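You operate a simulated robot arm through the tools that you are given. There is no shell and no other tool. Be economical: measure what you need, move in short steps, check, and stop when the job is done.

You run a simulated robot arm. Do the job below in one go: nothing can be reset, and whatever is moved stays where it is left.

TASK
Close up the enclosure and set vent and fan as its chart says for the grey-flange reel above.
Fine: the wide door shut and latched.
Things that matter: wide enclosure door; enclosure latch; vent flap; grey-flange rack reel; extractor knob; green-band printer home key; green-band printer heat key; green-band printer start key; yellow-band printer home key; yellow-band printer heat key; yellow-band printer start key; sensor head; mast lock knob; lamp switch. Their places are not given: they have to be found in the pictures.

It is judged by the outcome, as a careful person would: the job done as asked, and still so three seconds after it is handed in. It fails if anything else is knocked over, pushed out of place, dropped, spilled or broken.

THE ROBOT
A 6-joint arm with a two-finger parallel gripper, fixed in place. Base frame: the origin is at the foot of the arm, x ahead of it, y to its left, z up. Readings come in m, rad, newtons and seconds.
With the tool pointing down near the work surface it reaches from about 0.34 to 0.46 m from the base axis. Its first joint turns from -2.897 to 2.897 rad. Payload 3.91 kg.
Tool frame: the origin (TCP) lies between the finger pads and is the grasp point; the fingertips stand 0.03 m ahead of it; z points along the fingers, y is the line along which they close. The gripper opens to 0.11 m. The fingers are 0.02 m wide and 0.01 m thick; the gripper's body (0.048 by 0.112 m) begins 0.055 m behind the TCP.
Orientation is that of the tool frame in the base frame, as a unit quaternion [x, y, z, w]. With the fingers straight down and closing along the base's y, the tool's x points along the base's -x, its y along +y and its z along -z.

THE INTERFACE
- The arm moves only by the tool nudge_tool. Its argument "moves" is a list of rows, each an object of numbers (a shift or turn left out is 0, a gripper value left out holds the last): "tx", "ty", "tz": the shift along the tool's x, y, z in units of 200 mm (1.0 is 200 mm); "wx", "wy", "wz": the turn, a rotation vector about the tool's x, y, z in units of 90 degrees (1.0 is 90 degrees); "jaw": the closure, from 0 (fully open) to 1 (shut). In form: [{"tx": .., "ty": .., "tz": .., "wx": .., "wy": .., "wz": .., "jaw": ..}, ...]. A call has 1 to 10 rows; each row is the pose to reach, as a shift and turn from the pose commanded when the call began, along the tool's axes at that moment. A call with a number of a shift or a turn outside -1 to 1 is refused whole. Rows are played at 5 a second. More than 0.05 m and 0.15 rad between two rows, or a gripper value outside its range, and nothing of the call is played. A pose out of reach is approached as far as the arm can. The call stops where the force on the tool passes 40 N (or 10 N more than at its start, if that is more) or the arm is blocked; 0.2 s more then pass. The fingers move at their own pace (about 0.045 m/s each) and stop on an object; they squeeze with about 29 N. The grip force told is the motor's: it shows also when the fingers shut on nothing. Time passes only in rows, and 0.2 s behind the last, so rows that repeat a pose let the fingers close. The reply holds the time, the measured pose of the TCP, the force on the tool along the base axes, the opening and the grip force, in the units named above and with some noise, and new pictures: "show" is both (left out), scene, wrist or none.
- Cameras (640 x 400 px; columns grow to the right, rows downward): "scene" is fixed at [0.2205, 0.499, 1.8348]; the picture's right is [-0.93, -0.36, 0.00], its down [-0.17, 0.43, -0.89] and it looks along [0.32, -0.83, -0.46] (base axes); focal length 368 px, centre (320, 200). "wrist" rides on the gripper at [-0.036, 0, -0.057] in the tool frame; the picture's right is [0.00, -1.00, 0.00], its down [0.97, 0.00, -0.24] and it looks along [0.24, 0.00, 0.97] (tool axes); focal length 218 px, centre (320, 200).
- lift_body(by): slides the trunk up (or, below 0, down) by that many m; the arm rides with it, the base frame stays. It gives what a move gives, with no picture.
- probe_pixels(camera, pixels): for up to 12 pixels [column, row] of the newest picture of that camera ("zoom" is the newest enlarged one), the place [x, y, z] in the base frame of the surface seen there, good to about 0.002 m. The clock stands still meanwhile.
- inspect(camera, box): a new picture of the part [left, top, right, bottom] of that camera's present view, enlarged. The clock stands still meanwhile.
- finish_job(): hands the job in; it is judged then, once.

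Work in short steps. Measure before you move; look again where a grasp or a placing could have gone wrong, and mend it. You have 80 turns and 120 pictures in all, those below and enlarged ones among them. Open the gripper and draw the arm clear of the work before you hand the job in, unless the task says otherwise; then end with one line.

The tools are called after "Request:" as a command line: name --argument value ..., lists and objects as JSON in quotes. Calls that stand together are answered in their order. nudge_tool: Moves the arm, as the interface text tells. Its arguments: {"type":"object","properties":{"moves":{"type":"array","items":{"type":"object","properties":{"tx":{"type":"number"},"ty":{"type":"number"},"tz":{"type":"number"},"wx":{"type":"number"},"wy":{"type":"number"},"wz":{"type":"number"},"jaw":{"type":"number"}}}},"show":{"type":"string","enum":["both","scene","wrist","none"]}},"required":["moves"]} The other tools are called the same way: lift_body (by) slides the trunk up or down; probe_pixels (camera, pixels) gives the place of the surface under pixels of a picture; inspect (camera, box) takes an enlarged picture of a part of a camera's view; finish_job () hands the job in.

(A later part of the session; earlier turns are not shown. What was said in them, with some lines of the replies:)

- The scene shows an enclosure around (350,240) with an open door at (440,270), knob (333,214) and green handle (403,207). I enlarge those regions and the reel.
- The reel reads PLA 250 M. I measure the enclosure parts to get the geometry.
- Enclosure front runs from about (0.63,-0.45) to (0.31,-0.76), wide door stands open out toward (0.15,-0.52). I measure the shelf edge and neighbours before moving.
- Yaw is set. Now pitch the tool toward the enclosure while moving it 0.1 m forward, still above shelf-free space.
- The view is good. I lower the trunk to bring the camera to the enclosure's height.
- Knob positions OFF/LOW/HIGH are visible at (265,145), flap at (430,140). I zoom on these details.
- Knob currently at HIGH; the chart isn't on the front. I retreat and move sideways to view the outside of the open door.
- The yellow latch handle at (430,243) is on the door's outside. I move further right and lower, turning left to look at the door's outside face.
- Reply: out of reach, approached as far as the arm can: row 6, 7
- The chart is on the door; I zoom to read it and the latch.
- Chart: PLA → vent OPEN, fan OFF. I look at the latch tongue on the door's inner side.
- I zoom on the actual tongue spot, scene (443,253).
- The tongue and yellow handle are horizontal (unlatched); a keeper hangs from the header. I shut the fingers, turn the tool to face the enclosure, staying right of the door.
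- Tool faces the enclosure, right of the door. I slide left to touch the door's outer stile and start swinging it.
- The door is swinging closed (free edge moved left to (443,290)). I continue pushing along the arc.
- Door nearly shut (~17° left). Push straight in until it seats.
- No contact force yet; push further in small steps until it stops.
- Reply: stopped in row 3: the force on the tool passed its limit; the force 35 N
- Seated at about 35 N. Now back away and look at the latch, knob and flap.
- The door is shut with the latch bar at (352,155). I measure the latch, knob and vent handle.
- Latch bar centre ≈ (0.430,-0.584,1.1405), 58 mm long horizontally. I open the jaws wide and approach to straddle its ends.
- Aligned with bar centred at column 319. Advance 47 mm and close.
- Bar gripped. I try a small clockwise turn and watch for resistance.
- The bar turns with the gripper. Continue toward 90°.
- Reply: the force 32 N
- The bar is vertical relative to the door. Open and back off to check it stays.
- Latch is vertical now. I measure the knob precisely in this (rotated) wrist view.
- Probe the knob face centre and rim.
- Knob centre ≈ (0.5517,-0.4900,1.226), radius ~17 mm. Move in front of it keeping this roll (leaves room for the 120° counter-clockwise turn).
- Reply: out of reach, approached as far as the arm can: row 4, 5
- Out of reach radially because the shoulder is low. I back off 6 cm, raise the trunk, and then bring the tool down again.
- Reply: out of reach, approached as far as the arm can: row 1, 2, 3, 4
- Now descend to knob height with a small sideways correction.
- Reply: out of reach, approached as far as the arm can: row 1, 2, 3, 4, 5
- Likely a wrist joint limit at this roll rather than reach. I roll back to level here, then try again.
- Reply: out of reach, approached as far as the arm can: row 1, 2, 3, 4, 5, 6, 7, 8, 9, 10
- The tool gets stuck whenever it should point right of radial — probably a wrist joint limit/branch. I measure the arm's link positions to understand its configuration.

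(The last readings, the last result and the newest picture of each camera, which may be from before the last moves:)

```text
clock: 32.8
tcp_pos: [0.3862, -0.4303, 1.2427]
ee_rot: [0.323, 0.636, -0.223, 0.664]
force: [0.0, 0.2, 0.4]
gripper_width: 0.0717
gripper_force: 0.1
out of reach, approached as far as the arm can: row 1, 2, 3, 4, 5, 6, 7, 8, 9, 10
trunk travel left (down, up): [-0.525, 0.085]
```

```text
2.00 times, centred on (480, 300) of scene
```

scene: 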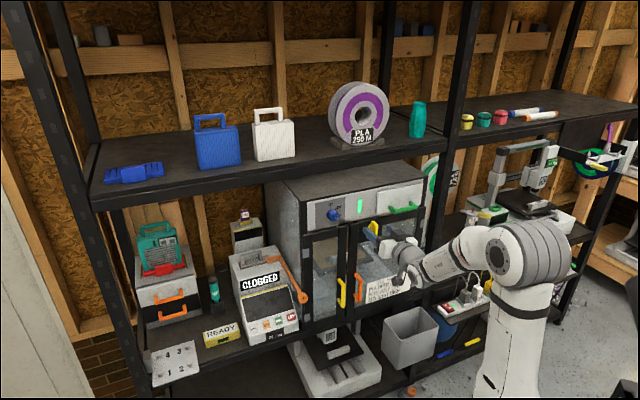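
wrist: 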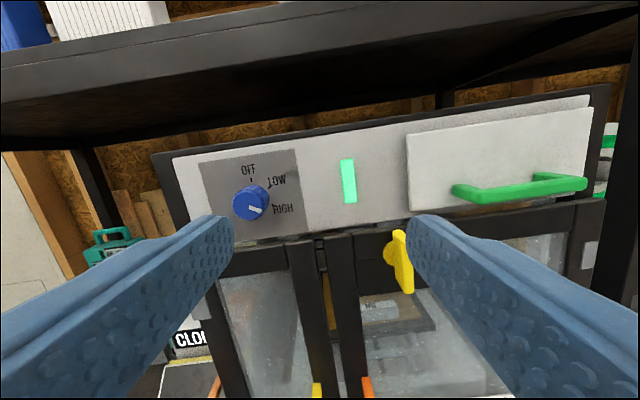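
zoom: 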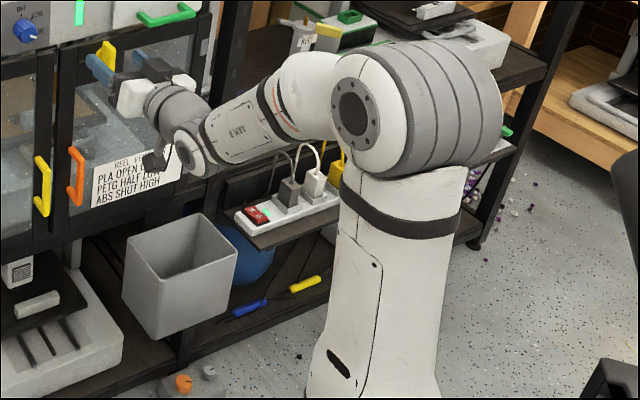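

The elbow is up at z≈1.5 and the forearm slopes down, so the wrist is on a flipped branch. I'll pitch the tool down, turn it past radial, and pitch up again on the other side.

Request:
nudge_tool --moves '[{"wy": 0.09}, {"wy": 0.18}, {"wy": 0.27}, {"wy": 0.36}, {"wy": 0.45}, {"wy": 0.54}, {"wy": 0.63}, {"wy": 0.72}, {"wy": 0.81}, {"wy": 0.9}]' --show "scene"

```text
clock: 35.0
tcp_pos: [0.3844, -0.4297, 1.2417]
ee_rot: [0.396, 0.913, 0.042, 0.093]
force: [0.0, -0.2, -0.3]
gripper_width: 0.0716
gripper_force: 0.0
trunk travel left (down, up): [-0.525, 0.085]
```

scene: 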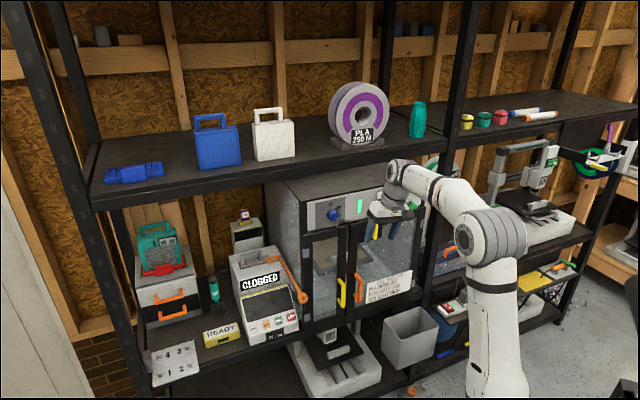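

The wrist is unfolded. Level the roll and shift left by 10 cm in front of the enclosure.

Request:
nudge_tool --moves '[{"wx": 0.05, "ty": 0.1}, {"wx": 0.097, "ty": 0.2}, {"wx": 0.097, "ty": 0.35}, {"wx": 0.097, "ty": 0.5}]' --show "none"

Request:
lift_body --by -0.2

```text
clock: 36.0
tcp_pos: [0.4554, -0.3606, 1.2579]
ee_rot: [0.402, 0.913, -0.029, 0.063]
force: [-0.1, 0.4, -1.1]
gripper_width: 0.0711
gripper_force: 0.0
trunk travel left (down, up): [-0.525, 0.085]
```

```text
clock: 38.1
tcp_pos: [0.4546, -0.3621, 1.0588]
ee_rot: [0.401, 0.913, -0.028, 0.064]
force: [0.5, 0.0, 0.9]
gripper_width: 0.0715
gripper_force: 0.1
trunk travel left (down, up): [-0.325, 0.285]
```

Now pitch up again on the left side while rising to knob height.

Request:
nudge_tool --moves '[{"wy": -0.09, "tz": -0.084}, {"wy": -0.18, "tz": -0.168}, {"wy": -0.27, "tz": -0.25}, {"wy": -0.36, "tz": -0.336}, {"wy": -0.45, "tz": -0.42}, {"wy": -0.54, "tz": -0.504}, {"wy": -0.63, "tz": -0.588}, {"wy": -0.72, "tz": -0.67}, {"wy": -0.81, "tz": -0.75}, {"wy": -0.9, "tz": -0.84}]'

```text
clock: 40.3
tcp_pos: [0.4341, -0.35, 1.2222]
ee_rot: [0.324, 0.641, -0.263, 0.644]
force: [2.3, 1.7, 2.5]
gripper_width: 0.0717
gripper_force: 0.0
trunk travel left (down, up): [-0.325, 0.285]
```

scene: 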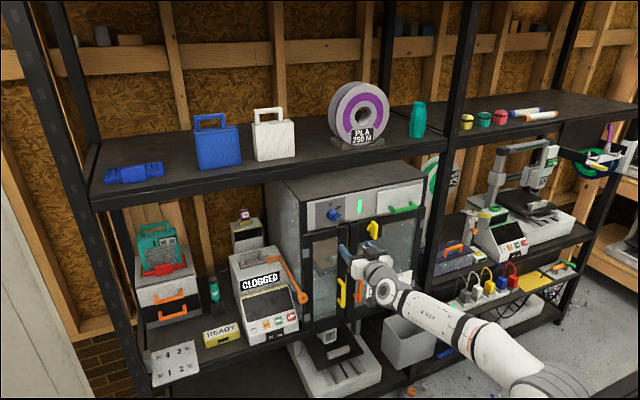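
wrist: 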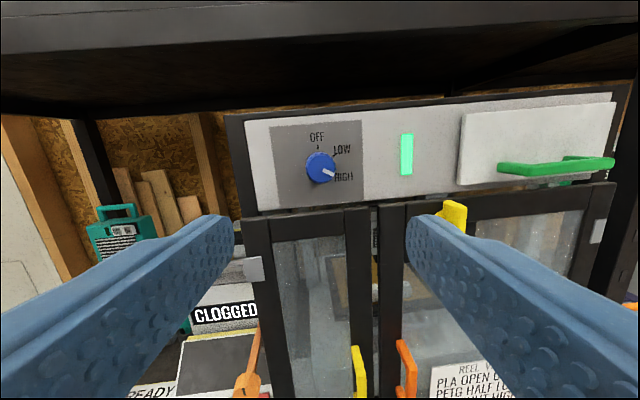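

Branch is fixed and the tool faces the knob (320,168). Straighten slightly and advance to 7 cm short.

Request:
nudge_tool --moves '[{"tz": 0.18, "ty": -0.01, "tx": -0.013, "wx": -0.012, "wy": -0.01}, {"tz": 0.36, "ty": -0.02, "tx": -0.026, "wx": -0.025, "wy": -0.02}, {"tz": 0.538, "ty": -0.026, "tx": -0.039, "wx": -0.025, "wy": -0.02}]' --show "wrist"

```text
clock: 41.1
tcp_pos: [0.5165, -0.4205, 1.2337]
ee_rot: [0.274, 0.648, -0.278, 0.654]
force: [0.6, -0.7, 0.0]
gripper_width: 0.0713
gripper_force: 0.1
out of reach, approached as far as the arm can: row 2, 3
trunk travel left (down, up): [-0.325, 0.285]
```

wrist: 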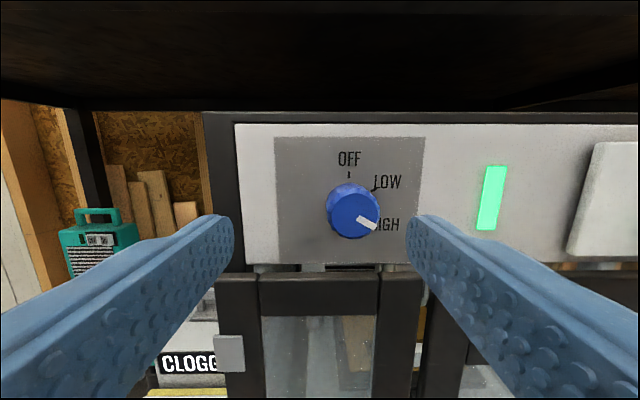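

Close, but still near the joint limit because the forearm slopes down. I back off 5 cm, lower the trunk 0.15 m and raise the tool to compensate.

Request:
nudge_tool --moves '[{"tz": -0.15}, {"tz": -0.3}]' --show "none"

Request:
lift_body --by -0.15

Request:
nudge_tool --moves '[{"tx": -0.2}, {"tx": -0.4}, {"tx": -0.6}, {"tx": -0.75}]'

```text
clock: 41.7
tcp_pos: [0.4727, -0.3756, 1.233]
ee_rot: [0.271, 0.648, -0.275, 0.657]
force: [0.1, -0.6, -0.1]
gripper_width: 0.0716
gripper_force: 0.0
trunk travel left (down, up): [-0.325, 0.285]
```

```text
clock: 43.5
tcp_pos: [0.4726, -0.376, 1.0833]
ee_rot: [0.271, 0.648, -0.275, 0.656]
force: [-0.1, 0.8, -0.9]
gripper_width: 0.0717
gripper_force: 0.0
trunk travel left (down, up): [-0.175, 0.435]
```

```text
clock: 44.5
tcp_pos: [0.4715, -0.376, 1.2385]
ee_rot: [0.242, 0.654, -0.313, 0.644]
force: [0.6, 1.4, -0.8]
gripper_width: 0.0715
gripper_force: 0.0
trunk travel left (down, up): [-0.175, 0.435]
```

scene: 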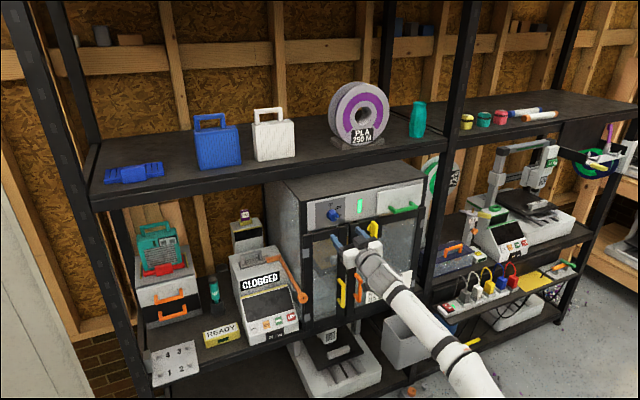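
wrist: 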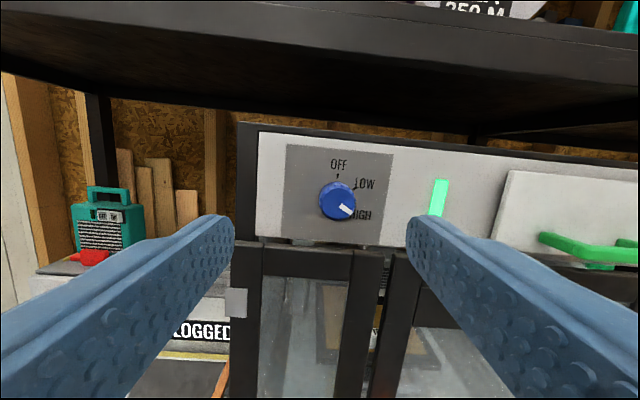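

Better. Shift right 2 cm, down 1 cm and advance to n≈-0.66.

Request:
nudge_tool --moves '[{"ty": -0.05, "tx": 0.03}, {"ty": -0.098, "tx": 0.06}, {"ty": -0.098, "tx": 0.06, "tz": 0.16}, {"ty": -0.098, "tx": 0.06, "tz": 0.315}, {"ty": -0.098, "tx": 0.06, "tz": 0.315}]'

```text
clock: 45.7
tcp_pos: [0.5028, -0.434, 1.2217]
ee_rot: [0.271, 0.648, -0.275, 0.656]
force: [0.2, 0.6, -0.3]
gripper_width: 0.0717
gripper_force: 0.0
trunk travel left (down, up): [-0.175, 0.435]
```

scene: 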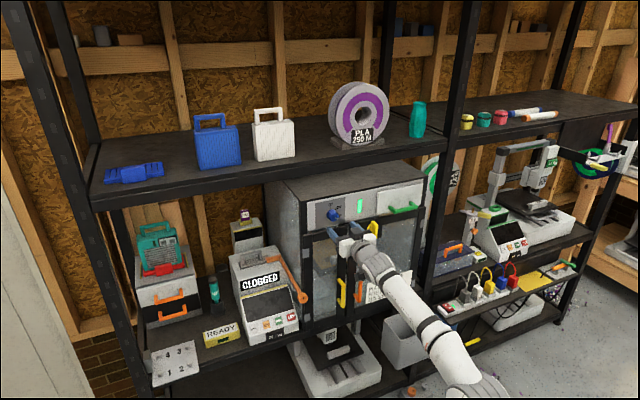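
wrist: 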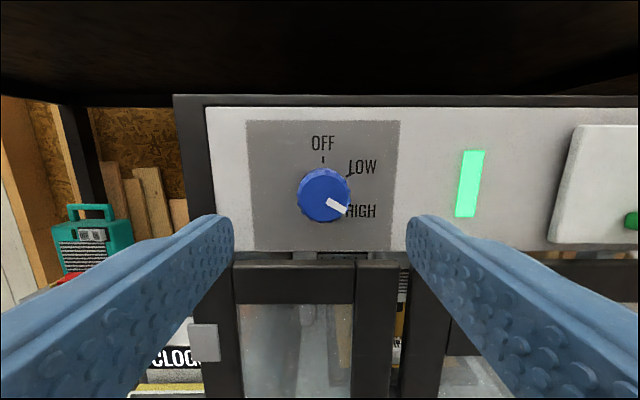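

Lined up (knob at (323,195)). Advance 66 mm and close on the knob.

Request:
nudge_tool --moves '[{"tz": 0.15, "ty": -0.01, "tx": -0.01, "wx": 0.016}, {"tz": 0.331, "ty": -0.021, "tx": -0.018, "wx": 0.016}, {"tz": 0.331, "ty": -0.021, "tx": -0.018, "wx": 0.016}, {"tz": 0.331, "ty": -0.021, "tx": -0.018, "wx": 0.016, "jaw": 1}, {"tz": 0.331, "ty": -0.021, "tx": -0.018, "wx": 0.016, "jaw": 1}, {"tz": 0.331, "ty": -0.021, "tx": -0.018, "wx": 0.016, "jaw": 1}]'

```text
clock: 47.1
tcp_pos: [0.5484, -0.4845, 1.2274]
ee_rot: [0.279, 0.645, -0.284, 0.653]
force: [13.4, 12.4, -0.4]
gripper_width: 0.034
gripper_force: 34.1
trunk travel left (down, up): [-0.175, 0.435]
```

scene: 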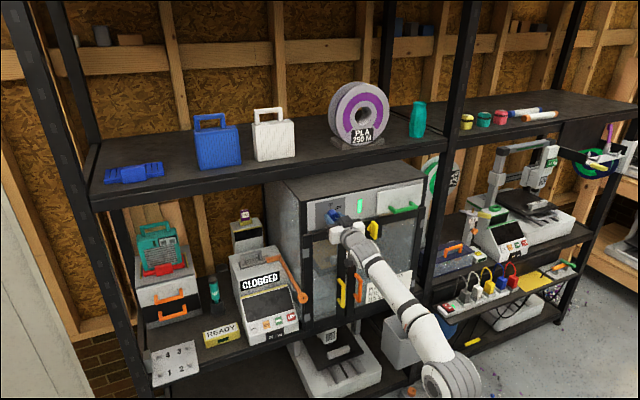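
wrist: 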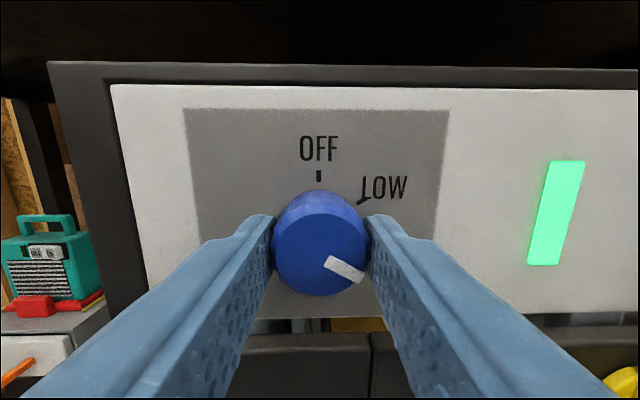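

Knob gripped (34 mm). Relieve the sideways load slightly and turn counter-clockwise.

Request:
nudge_tool --moves '[{"ty": 0.012, "wz": 0}, {"ty": 0.012, "wz": -0.07}, {"ty": 0.012, "wz": -0.14}, {"ty": 0.012, "wz": -0.21}, {"ty": 0.012, "wz": -0.28}, {"ty": 0.012, "wz": -0.35}, {"ty": 0.012, "wz": -0.42}, {"ty": 0.012, "wz": -0.49}]'

```text
clock: 48.9
tcp_pos: [0.5464, -0.4847, 1.2263]
ee_rot: [0.017, 0.702, -0.508, 0.498]
force: [9.2, -17.4, 14.7]
gripper_width: 0.0337
gripper_force: 44.5
trunk travel left (down, up): [-0.175, 0.435]
```

scene: 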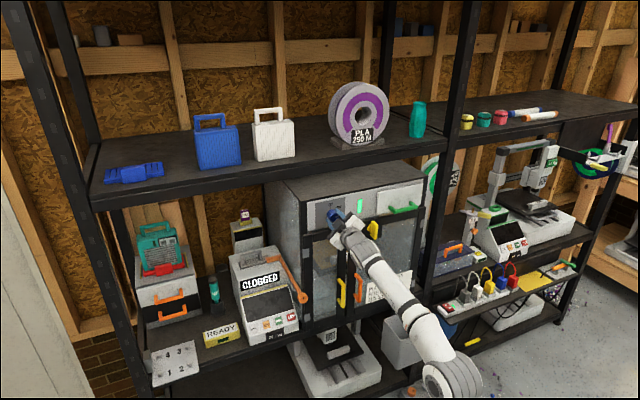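
wrist: 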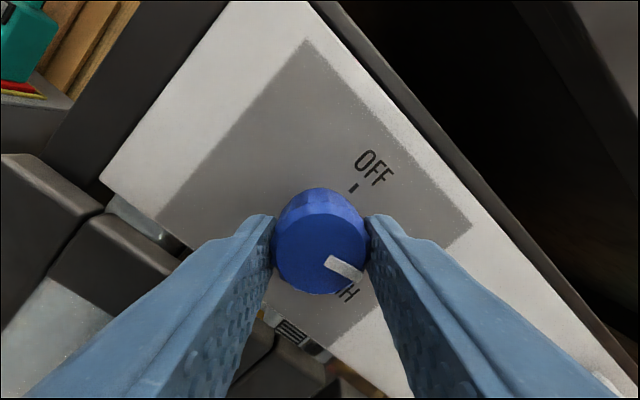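

The knob follows. Continue turning with a tiny load-relieving offset.

Request:
nudge_tool --moves '[{"tx": -0.007, "ty": -0.007, "tz": 0.008, "wz": -0.04}, {"tx": -0.007, "ty": -0.007, "tz": 0.008, "wz": -0.11}, {"tx": -0.007, "ty": -0.007, "tz": 0.008, "wz": -0.18}, {"tx": -0.007, "ty": -0.007, "tz": 0.008, "wz": -0.25}, {"tx": -0.007, "ty": -0.007, "tz": 0.008, "wz": -0.32}, {"tx": -0.007, "ty": -0.007, "tz": 0.008, "wz": -0.39}, {"tx": -0.007, "ty": -0.007, "tz": 0.008, "wz": -0.46}]'

```text
clock: 50.5
tcp_pos: [0.5469, -0.484, 1.2271]
ee_rot: [-0.231, 0.664, -0.651, 0.286]
force: [-17.8, 7.9, -22.5]
gripper_width: 0.0334
gripper_force: 44.7
trunk travel left (down, up): [-0.175, 0.435]
```

scene: 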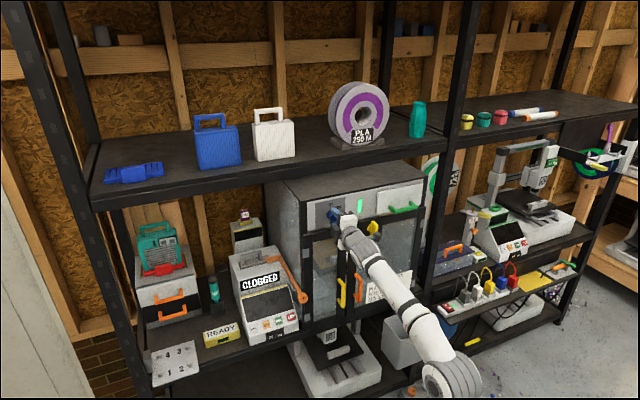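
wrist: 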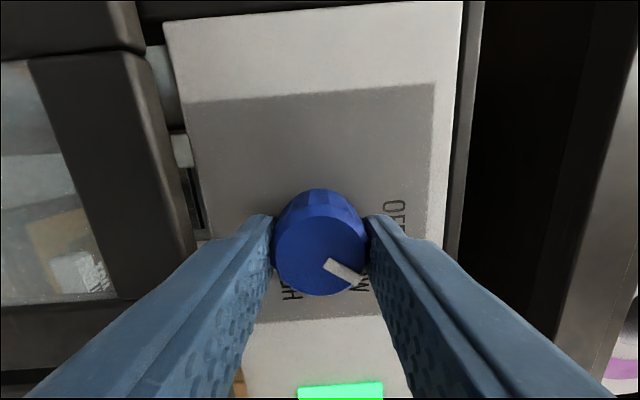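

About 85° done; OFF is ~33° further. Finish with a counter-offset to relieve the load.

Request:
nudge_tool --moves '[{"tx": 0.005, "ty": 0.012, "tz": -0.01, "wz": -0.06}, {"tx": 0.005, "ty": 0.012, "tz": -0.01, "wz": -0.13}, {"tx": 0.005, "ty": 0.012, "tz": -0.01, "wz": -0.2}, {"tx": 0.005, "ty": 0.012, "tz": -0.01, "wz": -0.27}, {"tx": 0.005, "ty": 0.012, "tz": -0.01, "wz": -0.34}]' --show "wrist"

Request:
inspect --camera "wrist" --box '[220, 130, 460, 330]'

```text
clock: 51.6
tcp_pos: [0.5467, -0.4839, 1.227]
ee_rot: [0.373, -0.593, 0.7, -0.135]
force: [18.0, -22.3, 11.7]
gripper_width: 0.0336
gripper_force: 45.4
trunk travel left (down, up): [-0.175, 0.435]
stopped in row 5: the force on the tool passed its limit (the readings are from after the stop); the commanded pose is now the measured one
```

wrist: 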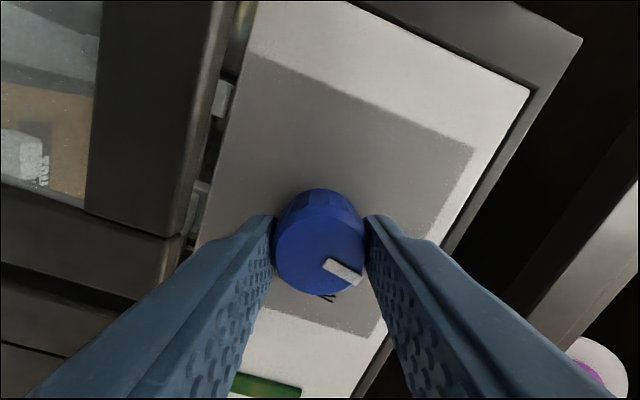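

```text
2.00 times, centred on (340, 230) of wrist
```

zoom: 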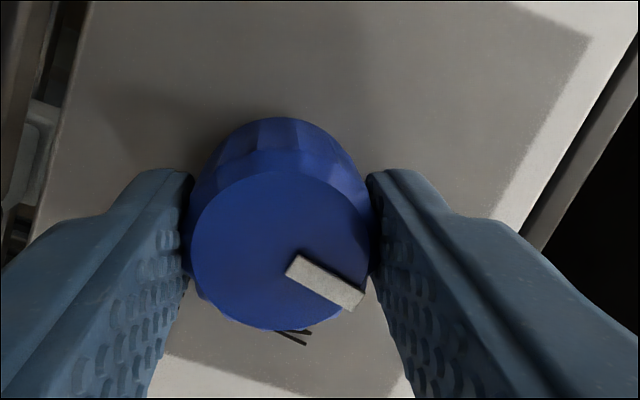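

Pointer direction (27° below right) matches the panel's "up" (30° below right), so it's at OFF. Release and back out to check.

Request:
nudge_tool --moves '[{"jaw": 0.6}, {"jaw": 0.35}, {"jaw": 0.35}, {"tz": -0.2, "jaw": 0.35}, {"tz": -0.4, "jaw": 0.35}, {"tz": -0.6, "jaw": 0.35}]' --show "wrist"

Request:
inspect --camera "scene" --box '[305, 190, 433, 270]'

```text
clock: 53.0
tcp_pos: [0.4658, -0.3925, 1.2269]
ee_rot: [0.372, -0.593, 0.701, -0.136]
force: [-0.3, -0.4, -0.5]
gripper_width: 0.0714
gripper_force: 0.0
trunk travel left (down, up): [-0.175, 0.435]
```

wrist: 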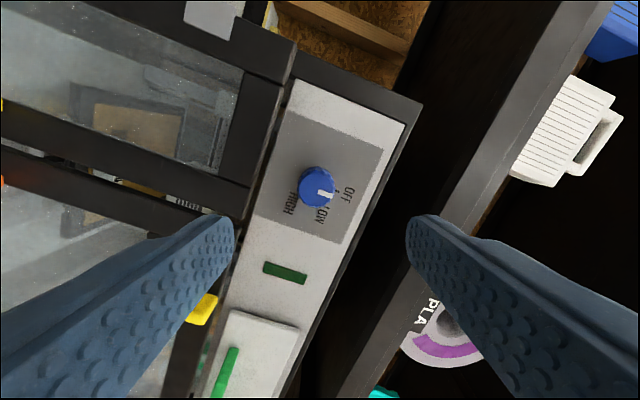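

```text
5.00 times, centred on (369, 230) of scene
```

zoom: 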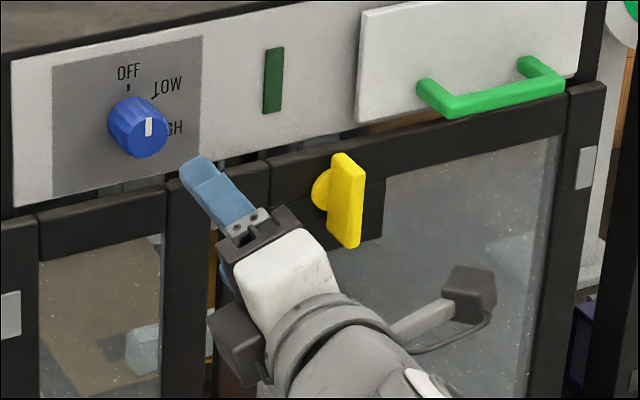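

Pointer at OFF and the lamp went dark. Now roll the tool back level, shut the fingers for the vent flap job.

Request:
nudge_tool --moves '[{"wz": 0.09}, {"wz": 0.18}, {"wz": 0.27}, {"wz": 0.36}, {"wz": 0.45}, {"wz": 0.54}, {"wz": 0.63}, {"wz": 0.72}, {"wz": 0.81}, {"wz": 0.9}]' --show "none"

Request:
nudge_tool --moves '[{"wz": 0.09, "tz": -0.1}, {"wz": 0.18, "tz": -0.2}, {"wz": 0.27, "tz": -0.2}, {"wz": 0.36, "tz": -0.2, "jaw": 1}, {"wz": 0.36, "tz": -0.2, "ty": -0.2, "jaw": 1}, {"wz": 0.36, "tz": -0.2, "ty": -0.4, "jaw": 1}]'

```text
clock: 55.2
tcp_pos: [0.4642, -0.3929, 1.2262]
ee_rot: [0.102, 0.692, -0.443, 0.56]
force: [0.8, -1.0, -0.3]
gripper_width: 0.0717
gripper_force: 0.0
trunk travel left (down, up): [-0.175, 0.435]
```

```text
clock: 56.6
tcp_pos: [0.3829, -0.4073, 1.2694]
ee_rot: [0.29, 0.638, -0.274, 0.659]
force: [-0.2, 1.0, -0.5]
gripper_width: 0.0006
gripper_force: 0.1
trunk travel left (down, up): [-0.175, 0.435]
```

scene: 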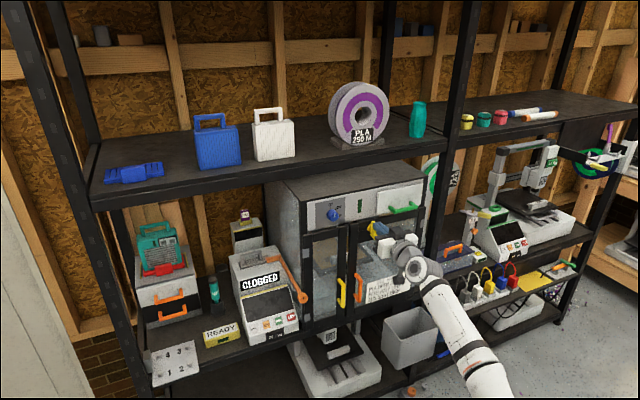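
wrist: 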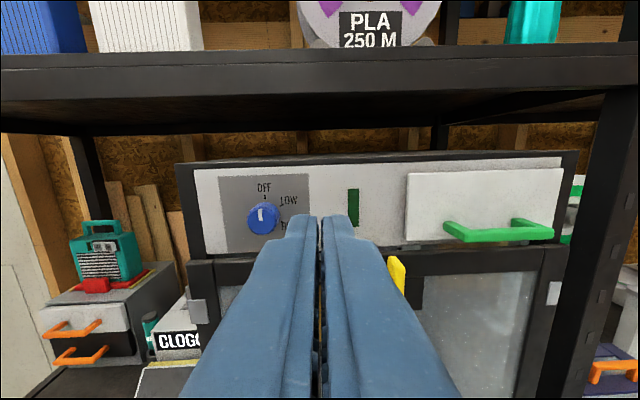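

The wrist crossed over fine. I inspect and probe the flap and its handle from here.

Request:
inspect --camera "wrist" --box '[384, 140, 592, 270]'

Request:
probe_pixels --camera "wrist" --pixels '[[410, 176], [485, 171], [560, 168], [408, 237], [450, 225], [460, 237], [500, 235], [548, 233], [515, 222], [480, 200], [440, 242], [558, 222]]'

```text
3.08 times, centred on (488, 205) of wrist
```

zoom: 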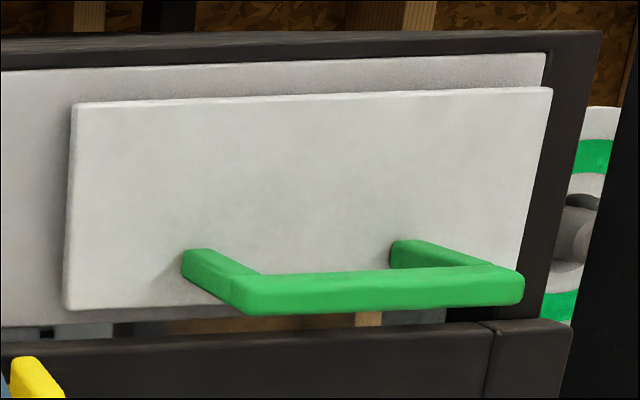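

```text
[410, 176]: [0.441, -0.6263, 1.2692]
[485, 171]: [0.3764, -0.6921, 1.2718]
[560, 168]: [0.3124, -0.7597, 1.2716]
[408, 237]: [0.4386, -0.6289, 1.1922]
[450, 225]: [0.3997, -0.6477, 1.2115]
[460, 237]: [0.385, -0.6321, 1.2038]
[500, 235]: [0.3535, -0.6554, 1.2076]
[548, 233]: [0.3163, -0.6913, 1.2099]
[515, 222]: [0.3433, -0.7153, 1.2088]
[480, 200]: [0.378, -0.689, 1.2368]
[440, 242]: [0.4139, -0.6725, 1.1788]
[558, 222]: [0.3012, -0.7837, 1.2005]
```

Flap is flat (shut), handle bar at t≈-0.198, z≈1.206, standing off 4 cm. Move to the right and below the bar, still well in front.

Request:
nudge_tool --moves '[{"ty": -0.2, "tx": 0.09}, {"ty": -0.4, "tx": 0.18}, {"ty": -0.6, "tx": 0.27}, {"ty": -0.8, "tx": 0.37}, {"ty": -0.985, "tx": 0.465}, {"ty": -0.985, "tx": 0.465, "tz": 0.2}, {"ty": -0.985, "tx": 0.465, "tz": 0.4}]'

```text
clock: 58.2
tcp_pos: [0.2997, -0.6035, 1.1704]
ee_rot: [0.29, 0.637, -0.271, 0.661]
force: [-0.9, 0.4, 0.5]
gripper_width: 0.0002
gripper_force: 28.5
trunk travel left (down, up): [-0.175, 0.435]
```

scene: 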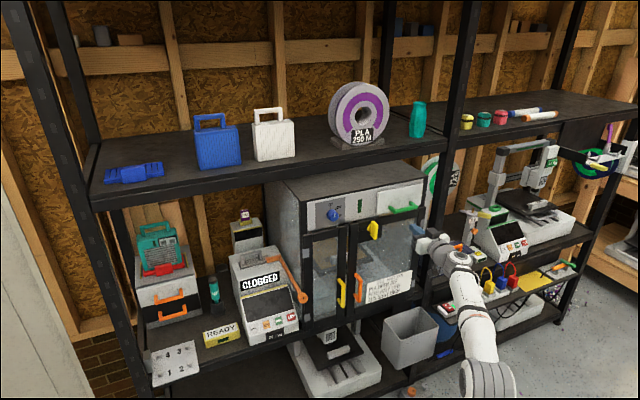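
wrist: 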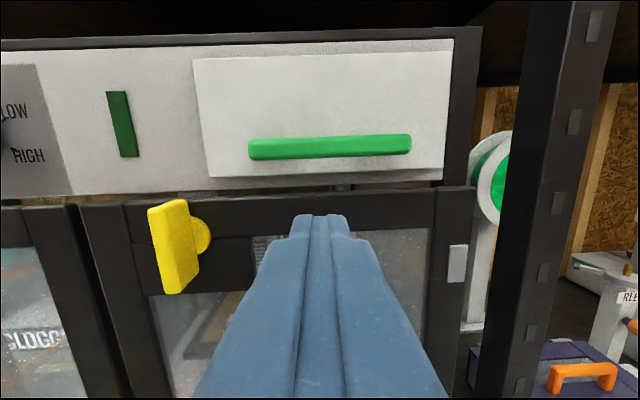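

Fingers are below the bar and 6 cm short. Advance under it and lift outward in an arc, first half.

Request:
nudge_tool --moves '[{"tz": 0.15}, {"tz": 0.31}, {"tz": 0.31, "tx": -0.08}, {"tz": 0.28, "tx": -0.13}, {"tz": 0.253, "tx": -0.165}, {"tz": 0.22, "tx": -0.205}, {"tz": 0.193, "tx": -0.248}]'

```text
clock: 59.8
tcp_pos: [0.325, -0.6313, 1.2167]
ee_rot: [0.291, 0.635, -0.271, 0.662]
force: [-0.3, -0.2, -0.6]
gripper_width: 0.0
gripper_force: 29.7
trunk travel left (down, up): [-0.175, 0.435]
```

scene: 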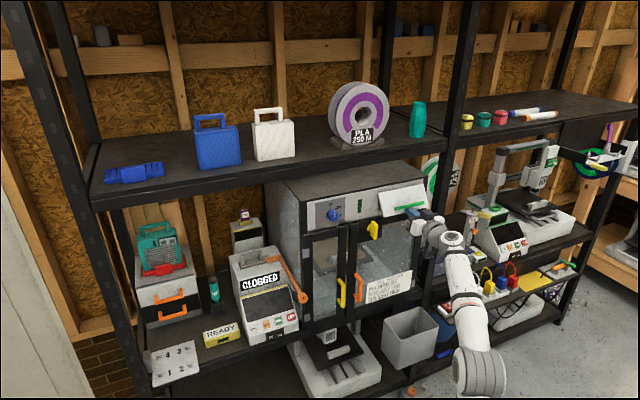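
wrist: 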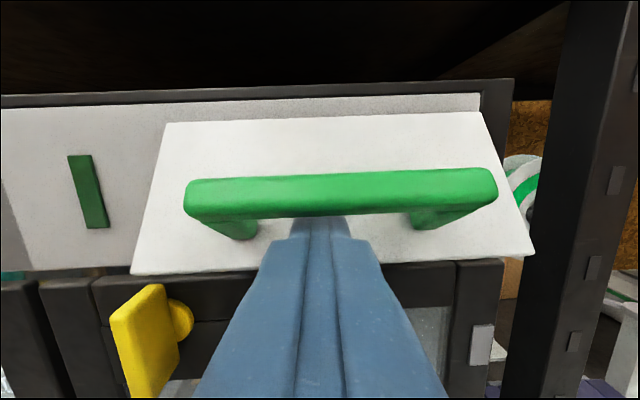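

The flap is lifting with the bar on the fingers (~30°). Continue the arc until it stops.

Request:
nudge_tool --moves '[{"tz": -0.015, "tx": -0.05}, {"tz": -0.025, "tx": -0.1}, {"tz": -0.028, "tx": -0.15}, {"tz": -0.028, "tx": -0.2}, {"tz": -0.015, "tx": -0.25}]'

```text
clock: 61.0
tcp_pos: [0.3188, -0.6304, 1.2666]
ee_rot: [0.291, 0.637, -0.271, 0.661]
force: [0.8, 0.0, 0.7]
gripper_width: 0.0
gripper_force: 28.8
trunk travel left (down, up): [-0.175, 0.435]
```

scene: 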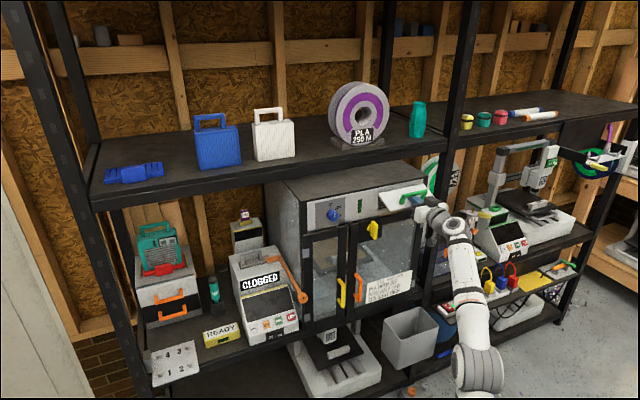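
wrist: 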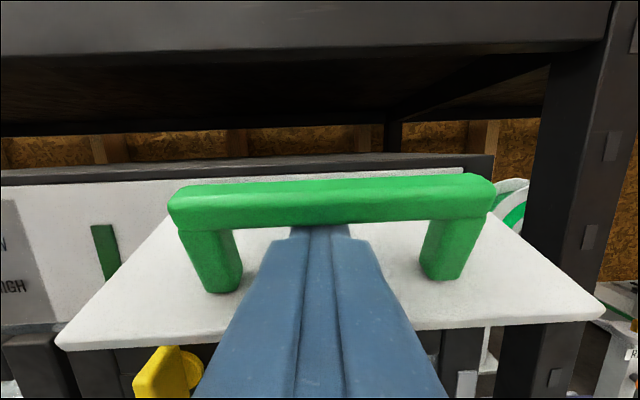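

Around 65–70°. Keep lifting in small steps until it resists.

Request:
nudge_tool --moves '[{"tz": 0.01, "tx": -0.04}, {"tz": 0.025, "tx": -0.08}, {"tz": 0.04, "tx": -0.11}, {"tz": 0.05, "tx": -0.14}]'

```text
clock: 61.8
tcp_pos: [0.3235, -0.6355, 1.2799]
ee_rot: [0.291, 0.642, -0.267, 0.657]
force: [-9.7, 17.6, -14.6]
gripper_width: 0.0
gripper_force: 28.9
trunk travel left (down, up): [-0.175, 0.435]
stopped in row 3: the force on the tool passed its limit (the readings are from after the stop); the commanded pose is now the measured one
```

scene: 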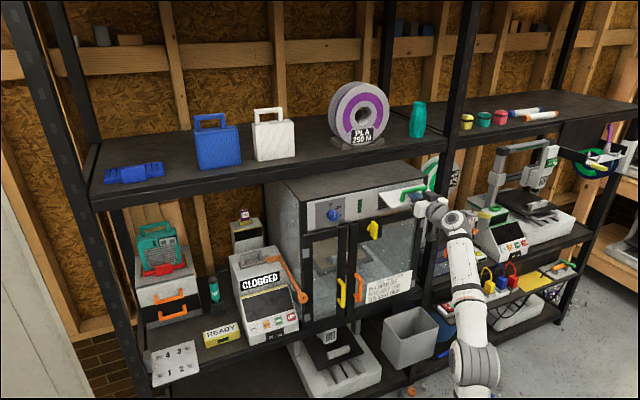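
wrist: 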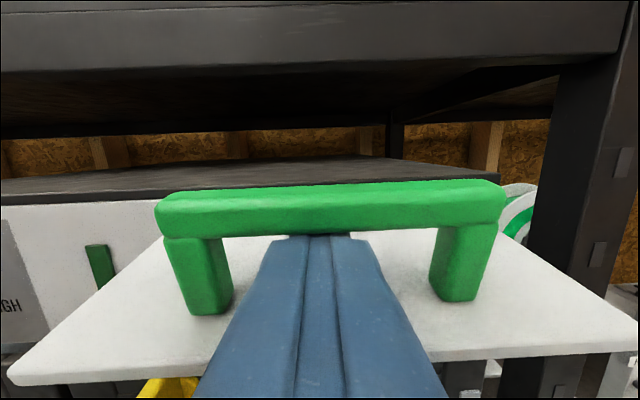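

It resists at ~75–80°. I measure the plate tilt to tell if it is at its stop.

Request:
probe_pixels --camera "wrist" --pixels '[[130, 350], [140, 280], [160, 245], [500, 350], [520, 300], [500, 250], [400, 250], [410, 340], [90, 372], [330, 200]]'

```text
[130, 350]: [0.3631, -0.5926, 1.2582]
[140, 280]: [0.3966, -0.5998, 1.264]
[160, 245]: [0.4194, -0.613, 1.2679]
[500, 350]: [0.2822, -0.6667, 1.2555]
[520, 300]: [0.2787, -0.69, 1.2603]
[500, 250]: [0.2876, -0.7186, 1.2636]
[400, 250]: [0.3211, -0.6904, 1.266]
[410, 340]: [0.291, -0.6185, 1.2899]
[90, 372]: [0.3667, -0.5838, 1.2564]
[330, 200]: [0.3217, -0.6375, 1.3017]
```

Plate is at about 80°. Try a bit more pure lift to confirm this is the end stop.

Request:
nudge_tool --moves '[{"tz": -0.03, "tx": 0.0}, {"tz": -0.03, "tx": -0.02}, {"tz": -0.03, "tx": -0.04}, {"tz": -0.03, "tx": -0.06}, {"tz": -0.03, "tx": -0.08}]' --show "wrist"

```text
clock: 62.6
tcp_pos: [0.3224, -0.6371, 1.2801]
ee_rot: [0.294, 0.645, -0.266, 0.653]
force: [-0.7, 3.5, -8.0]
gripper_width: 0.0
gripper_force: 29.0
trunk travel left (down, up): [-0.175, 0.435]
stopped in row 4: the force on the tool passed its limit (the readings are from after the stop); the commanded pose is now the measured one
```

wrist: 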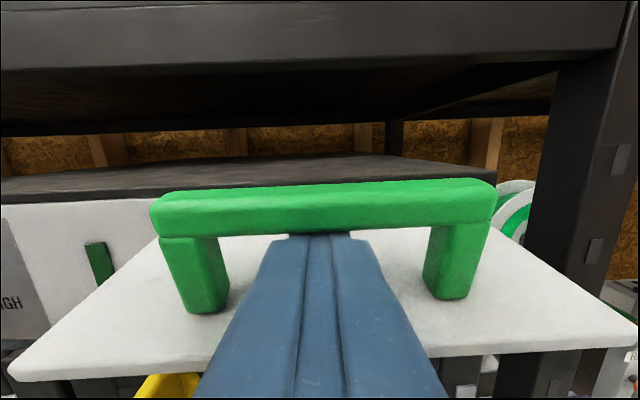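

It is at its stop. Ease down 4 mm and slide straight out.

Request:
nudge_tool --moves '[{"tx": 0.015}, {"tx": 0.015, "tz": -0.15}, {"tx": 0.015, "tz": -0.35}, {"tx": 0.015, "tz": -0.55}, {"tx": 0.015, "tz": -0.7}]'

Request:
inspect --camera "scene" --box '[305, 170, 465, 270]'

```text
clock: 63.8
tcp_pos: [0.2238, -0.5297, 1.2796]
ee_rot: [0.293, 0.644, -0.265, 0.655]
force: [0.2, -0.5, -0.1]
gripper_width: 0.0
gripper_force: 29.3
trunk travel left (down, up): [-0.175, 0.435]
```

scene: 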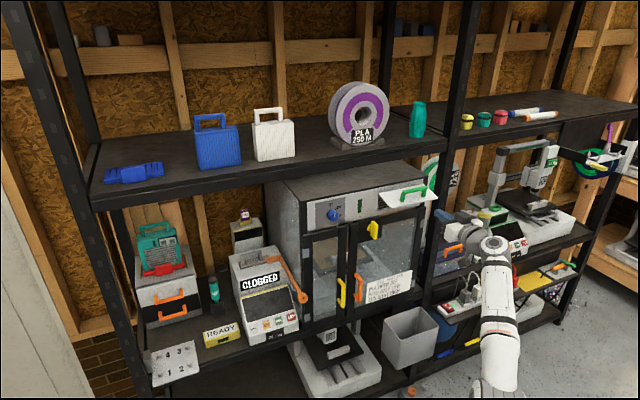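
wrist: 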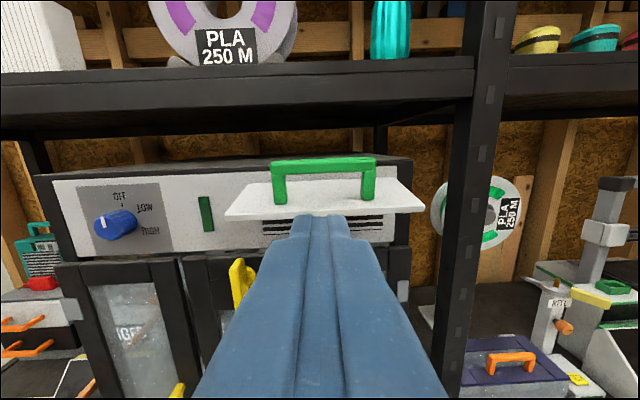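

```text
4.00 times, centred on (385, 220) of scene
```

zoom: 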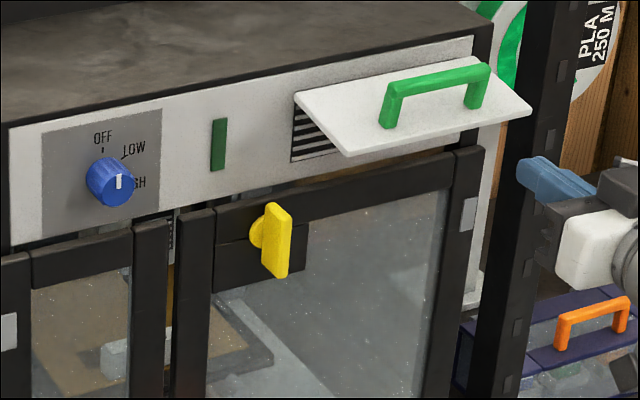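

Vent is open and stays, fan OFF, latch vertical. I verify the door is still flush by probing both doors' stiles and the latch.

Request:
probe_pixels --camera "zoom" --pixels '[[150, 300], [190, 300], [150, 240], [200, 230], [235, 215], [440, 180], [455, 260], [60, 255], [278, 215], [276, 265], [400, 190]]'

Request:
inspect --camera "wrist" --box '[80, 150, 260, 290]'

```text
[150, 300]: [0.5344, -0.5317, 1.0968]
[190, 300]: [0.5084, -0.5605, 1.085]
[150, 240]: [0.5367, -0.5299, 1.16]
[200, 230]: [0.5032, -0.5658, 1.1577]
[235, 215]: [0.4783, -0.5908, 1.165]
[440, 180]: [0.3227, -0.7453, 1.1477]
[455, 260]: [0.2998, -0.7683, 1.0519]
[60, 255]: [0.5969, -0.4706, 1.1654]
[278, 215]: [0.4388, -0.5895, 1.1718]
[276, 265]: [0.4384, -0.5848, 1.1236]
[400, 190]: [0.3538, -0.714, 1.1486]
```

```text
2.86 times, centred on (170, 220) of wrist
```

zoom: 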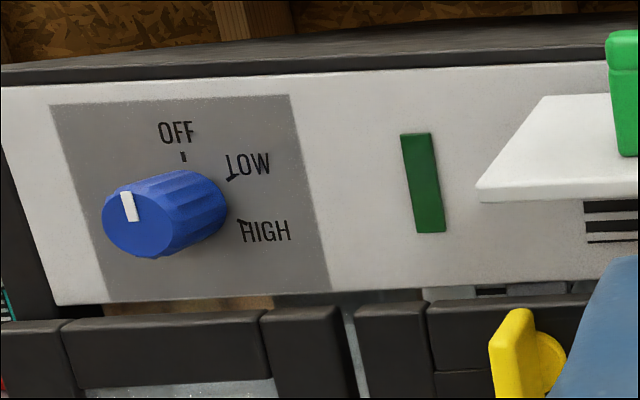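

Doors are flush (n≈-0.755 both). Draw the arm further back and open the gripper.

Request:
nudge_tool --moves '[{"tz": -0.2, "jaw": 0.5}, {"tz": -0.4, "jaw": 0}, {"tz": -0.5, "jaw": 0}, {"tz": -0.5, "jaw": 0}, {"tz": -0.5, "jaw": 0}, {"tz": -0.5, "jaw": 0}]'

```text
clock: 65.2
tcp_pos: [0.1522, -0.4606, 1.279]
ee_rot: [0.292, 0.645, -0.265, 0.655]
force: [-0.1, -0.2, -0.3]
gripper_width: 0.1101
gripper_force: 0.0
trunk travel left (down, up): [-0.175, 0.435]
```

scene: 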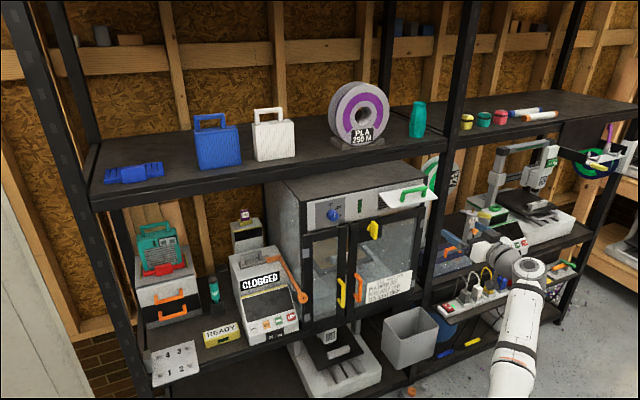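
wrist: 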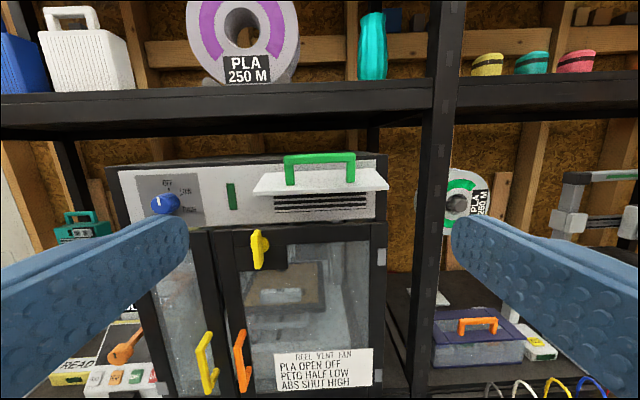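

Door shut, latch vertical, vent open, fan OFF; the arm is clear. Handing in.

Request:
finish_job

```text
The job is handed in.
```

I shut the wide door and turned its latch to vertical. I then set vent and fan as the chart says for the grey-flange PLA reel: vent fully open, fan OFF. The door sits flush, but I did not tug it to test the latch.
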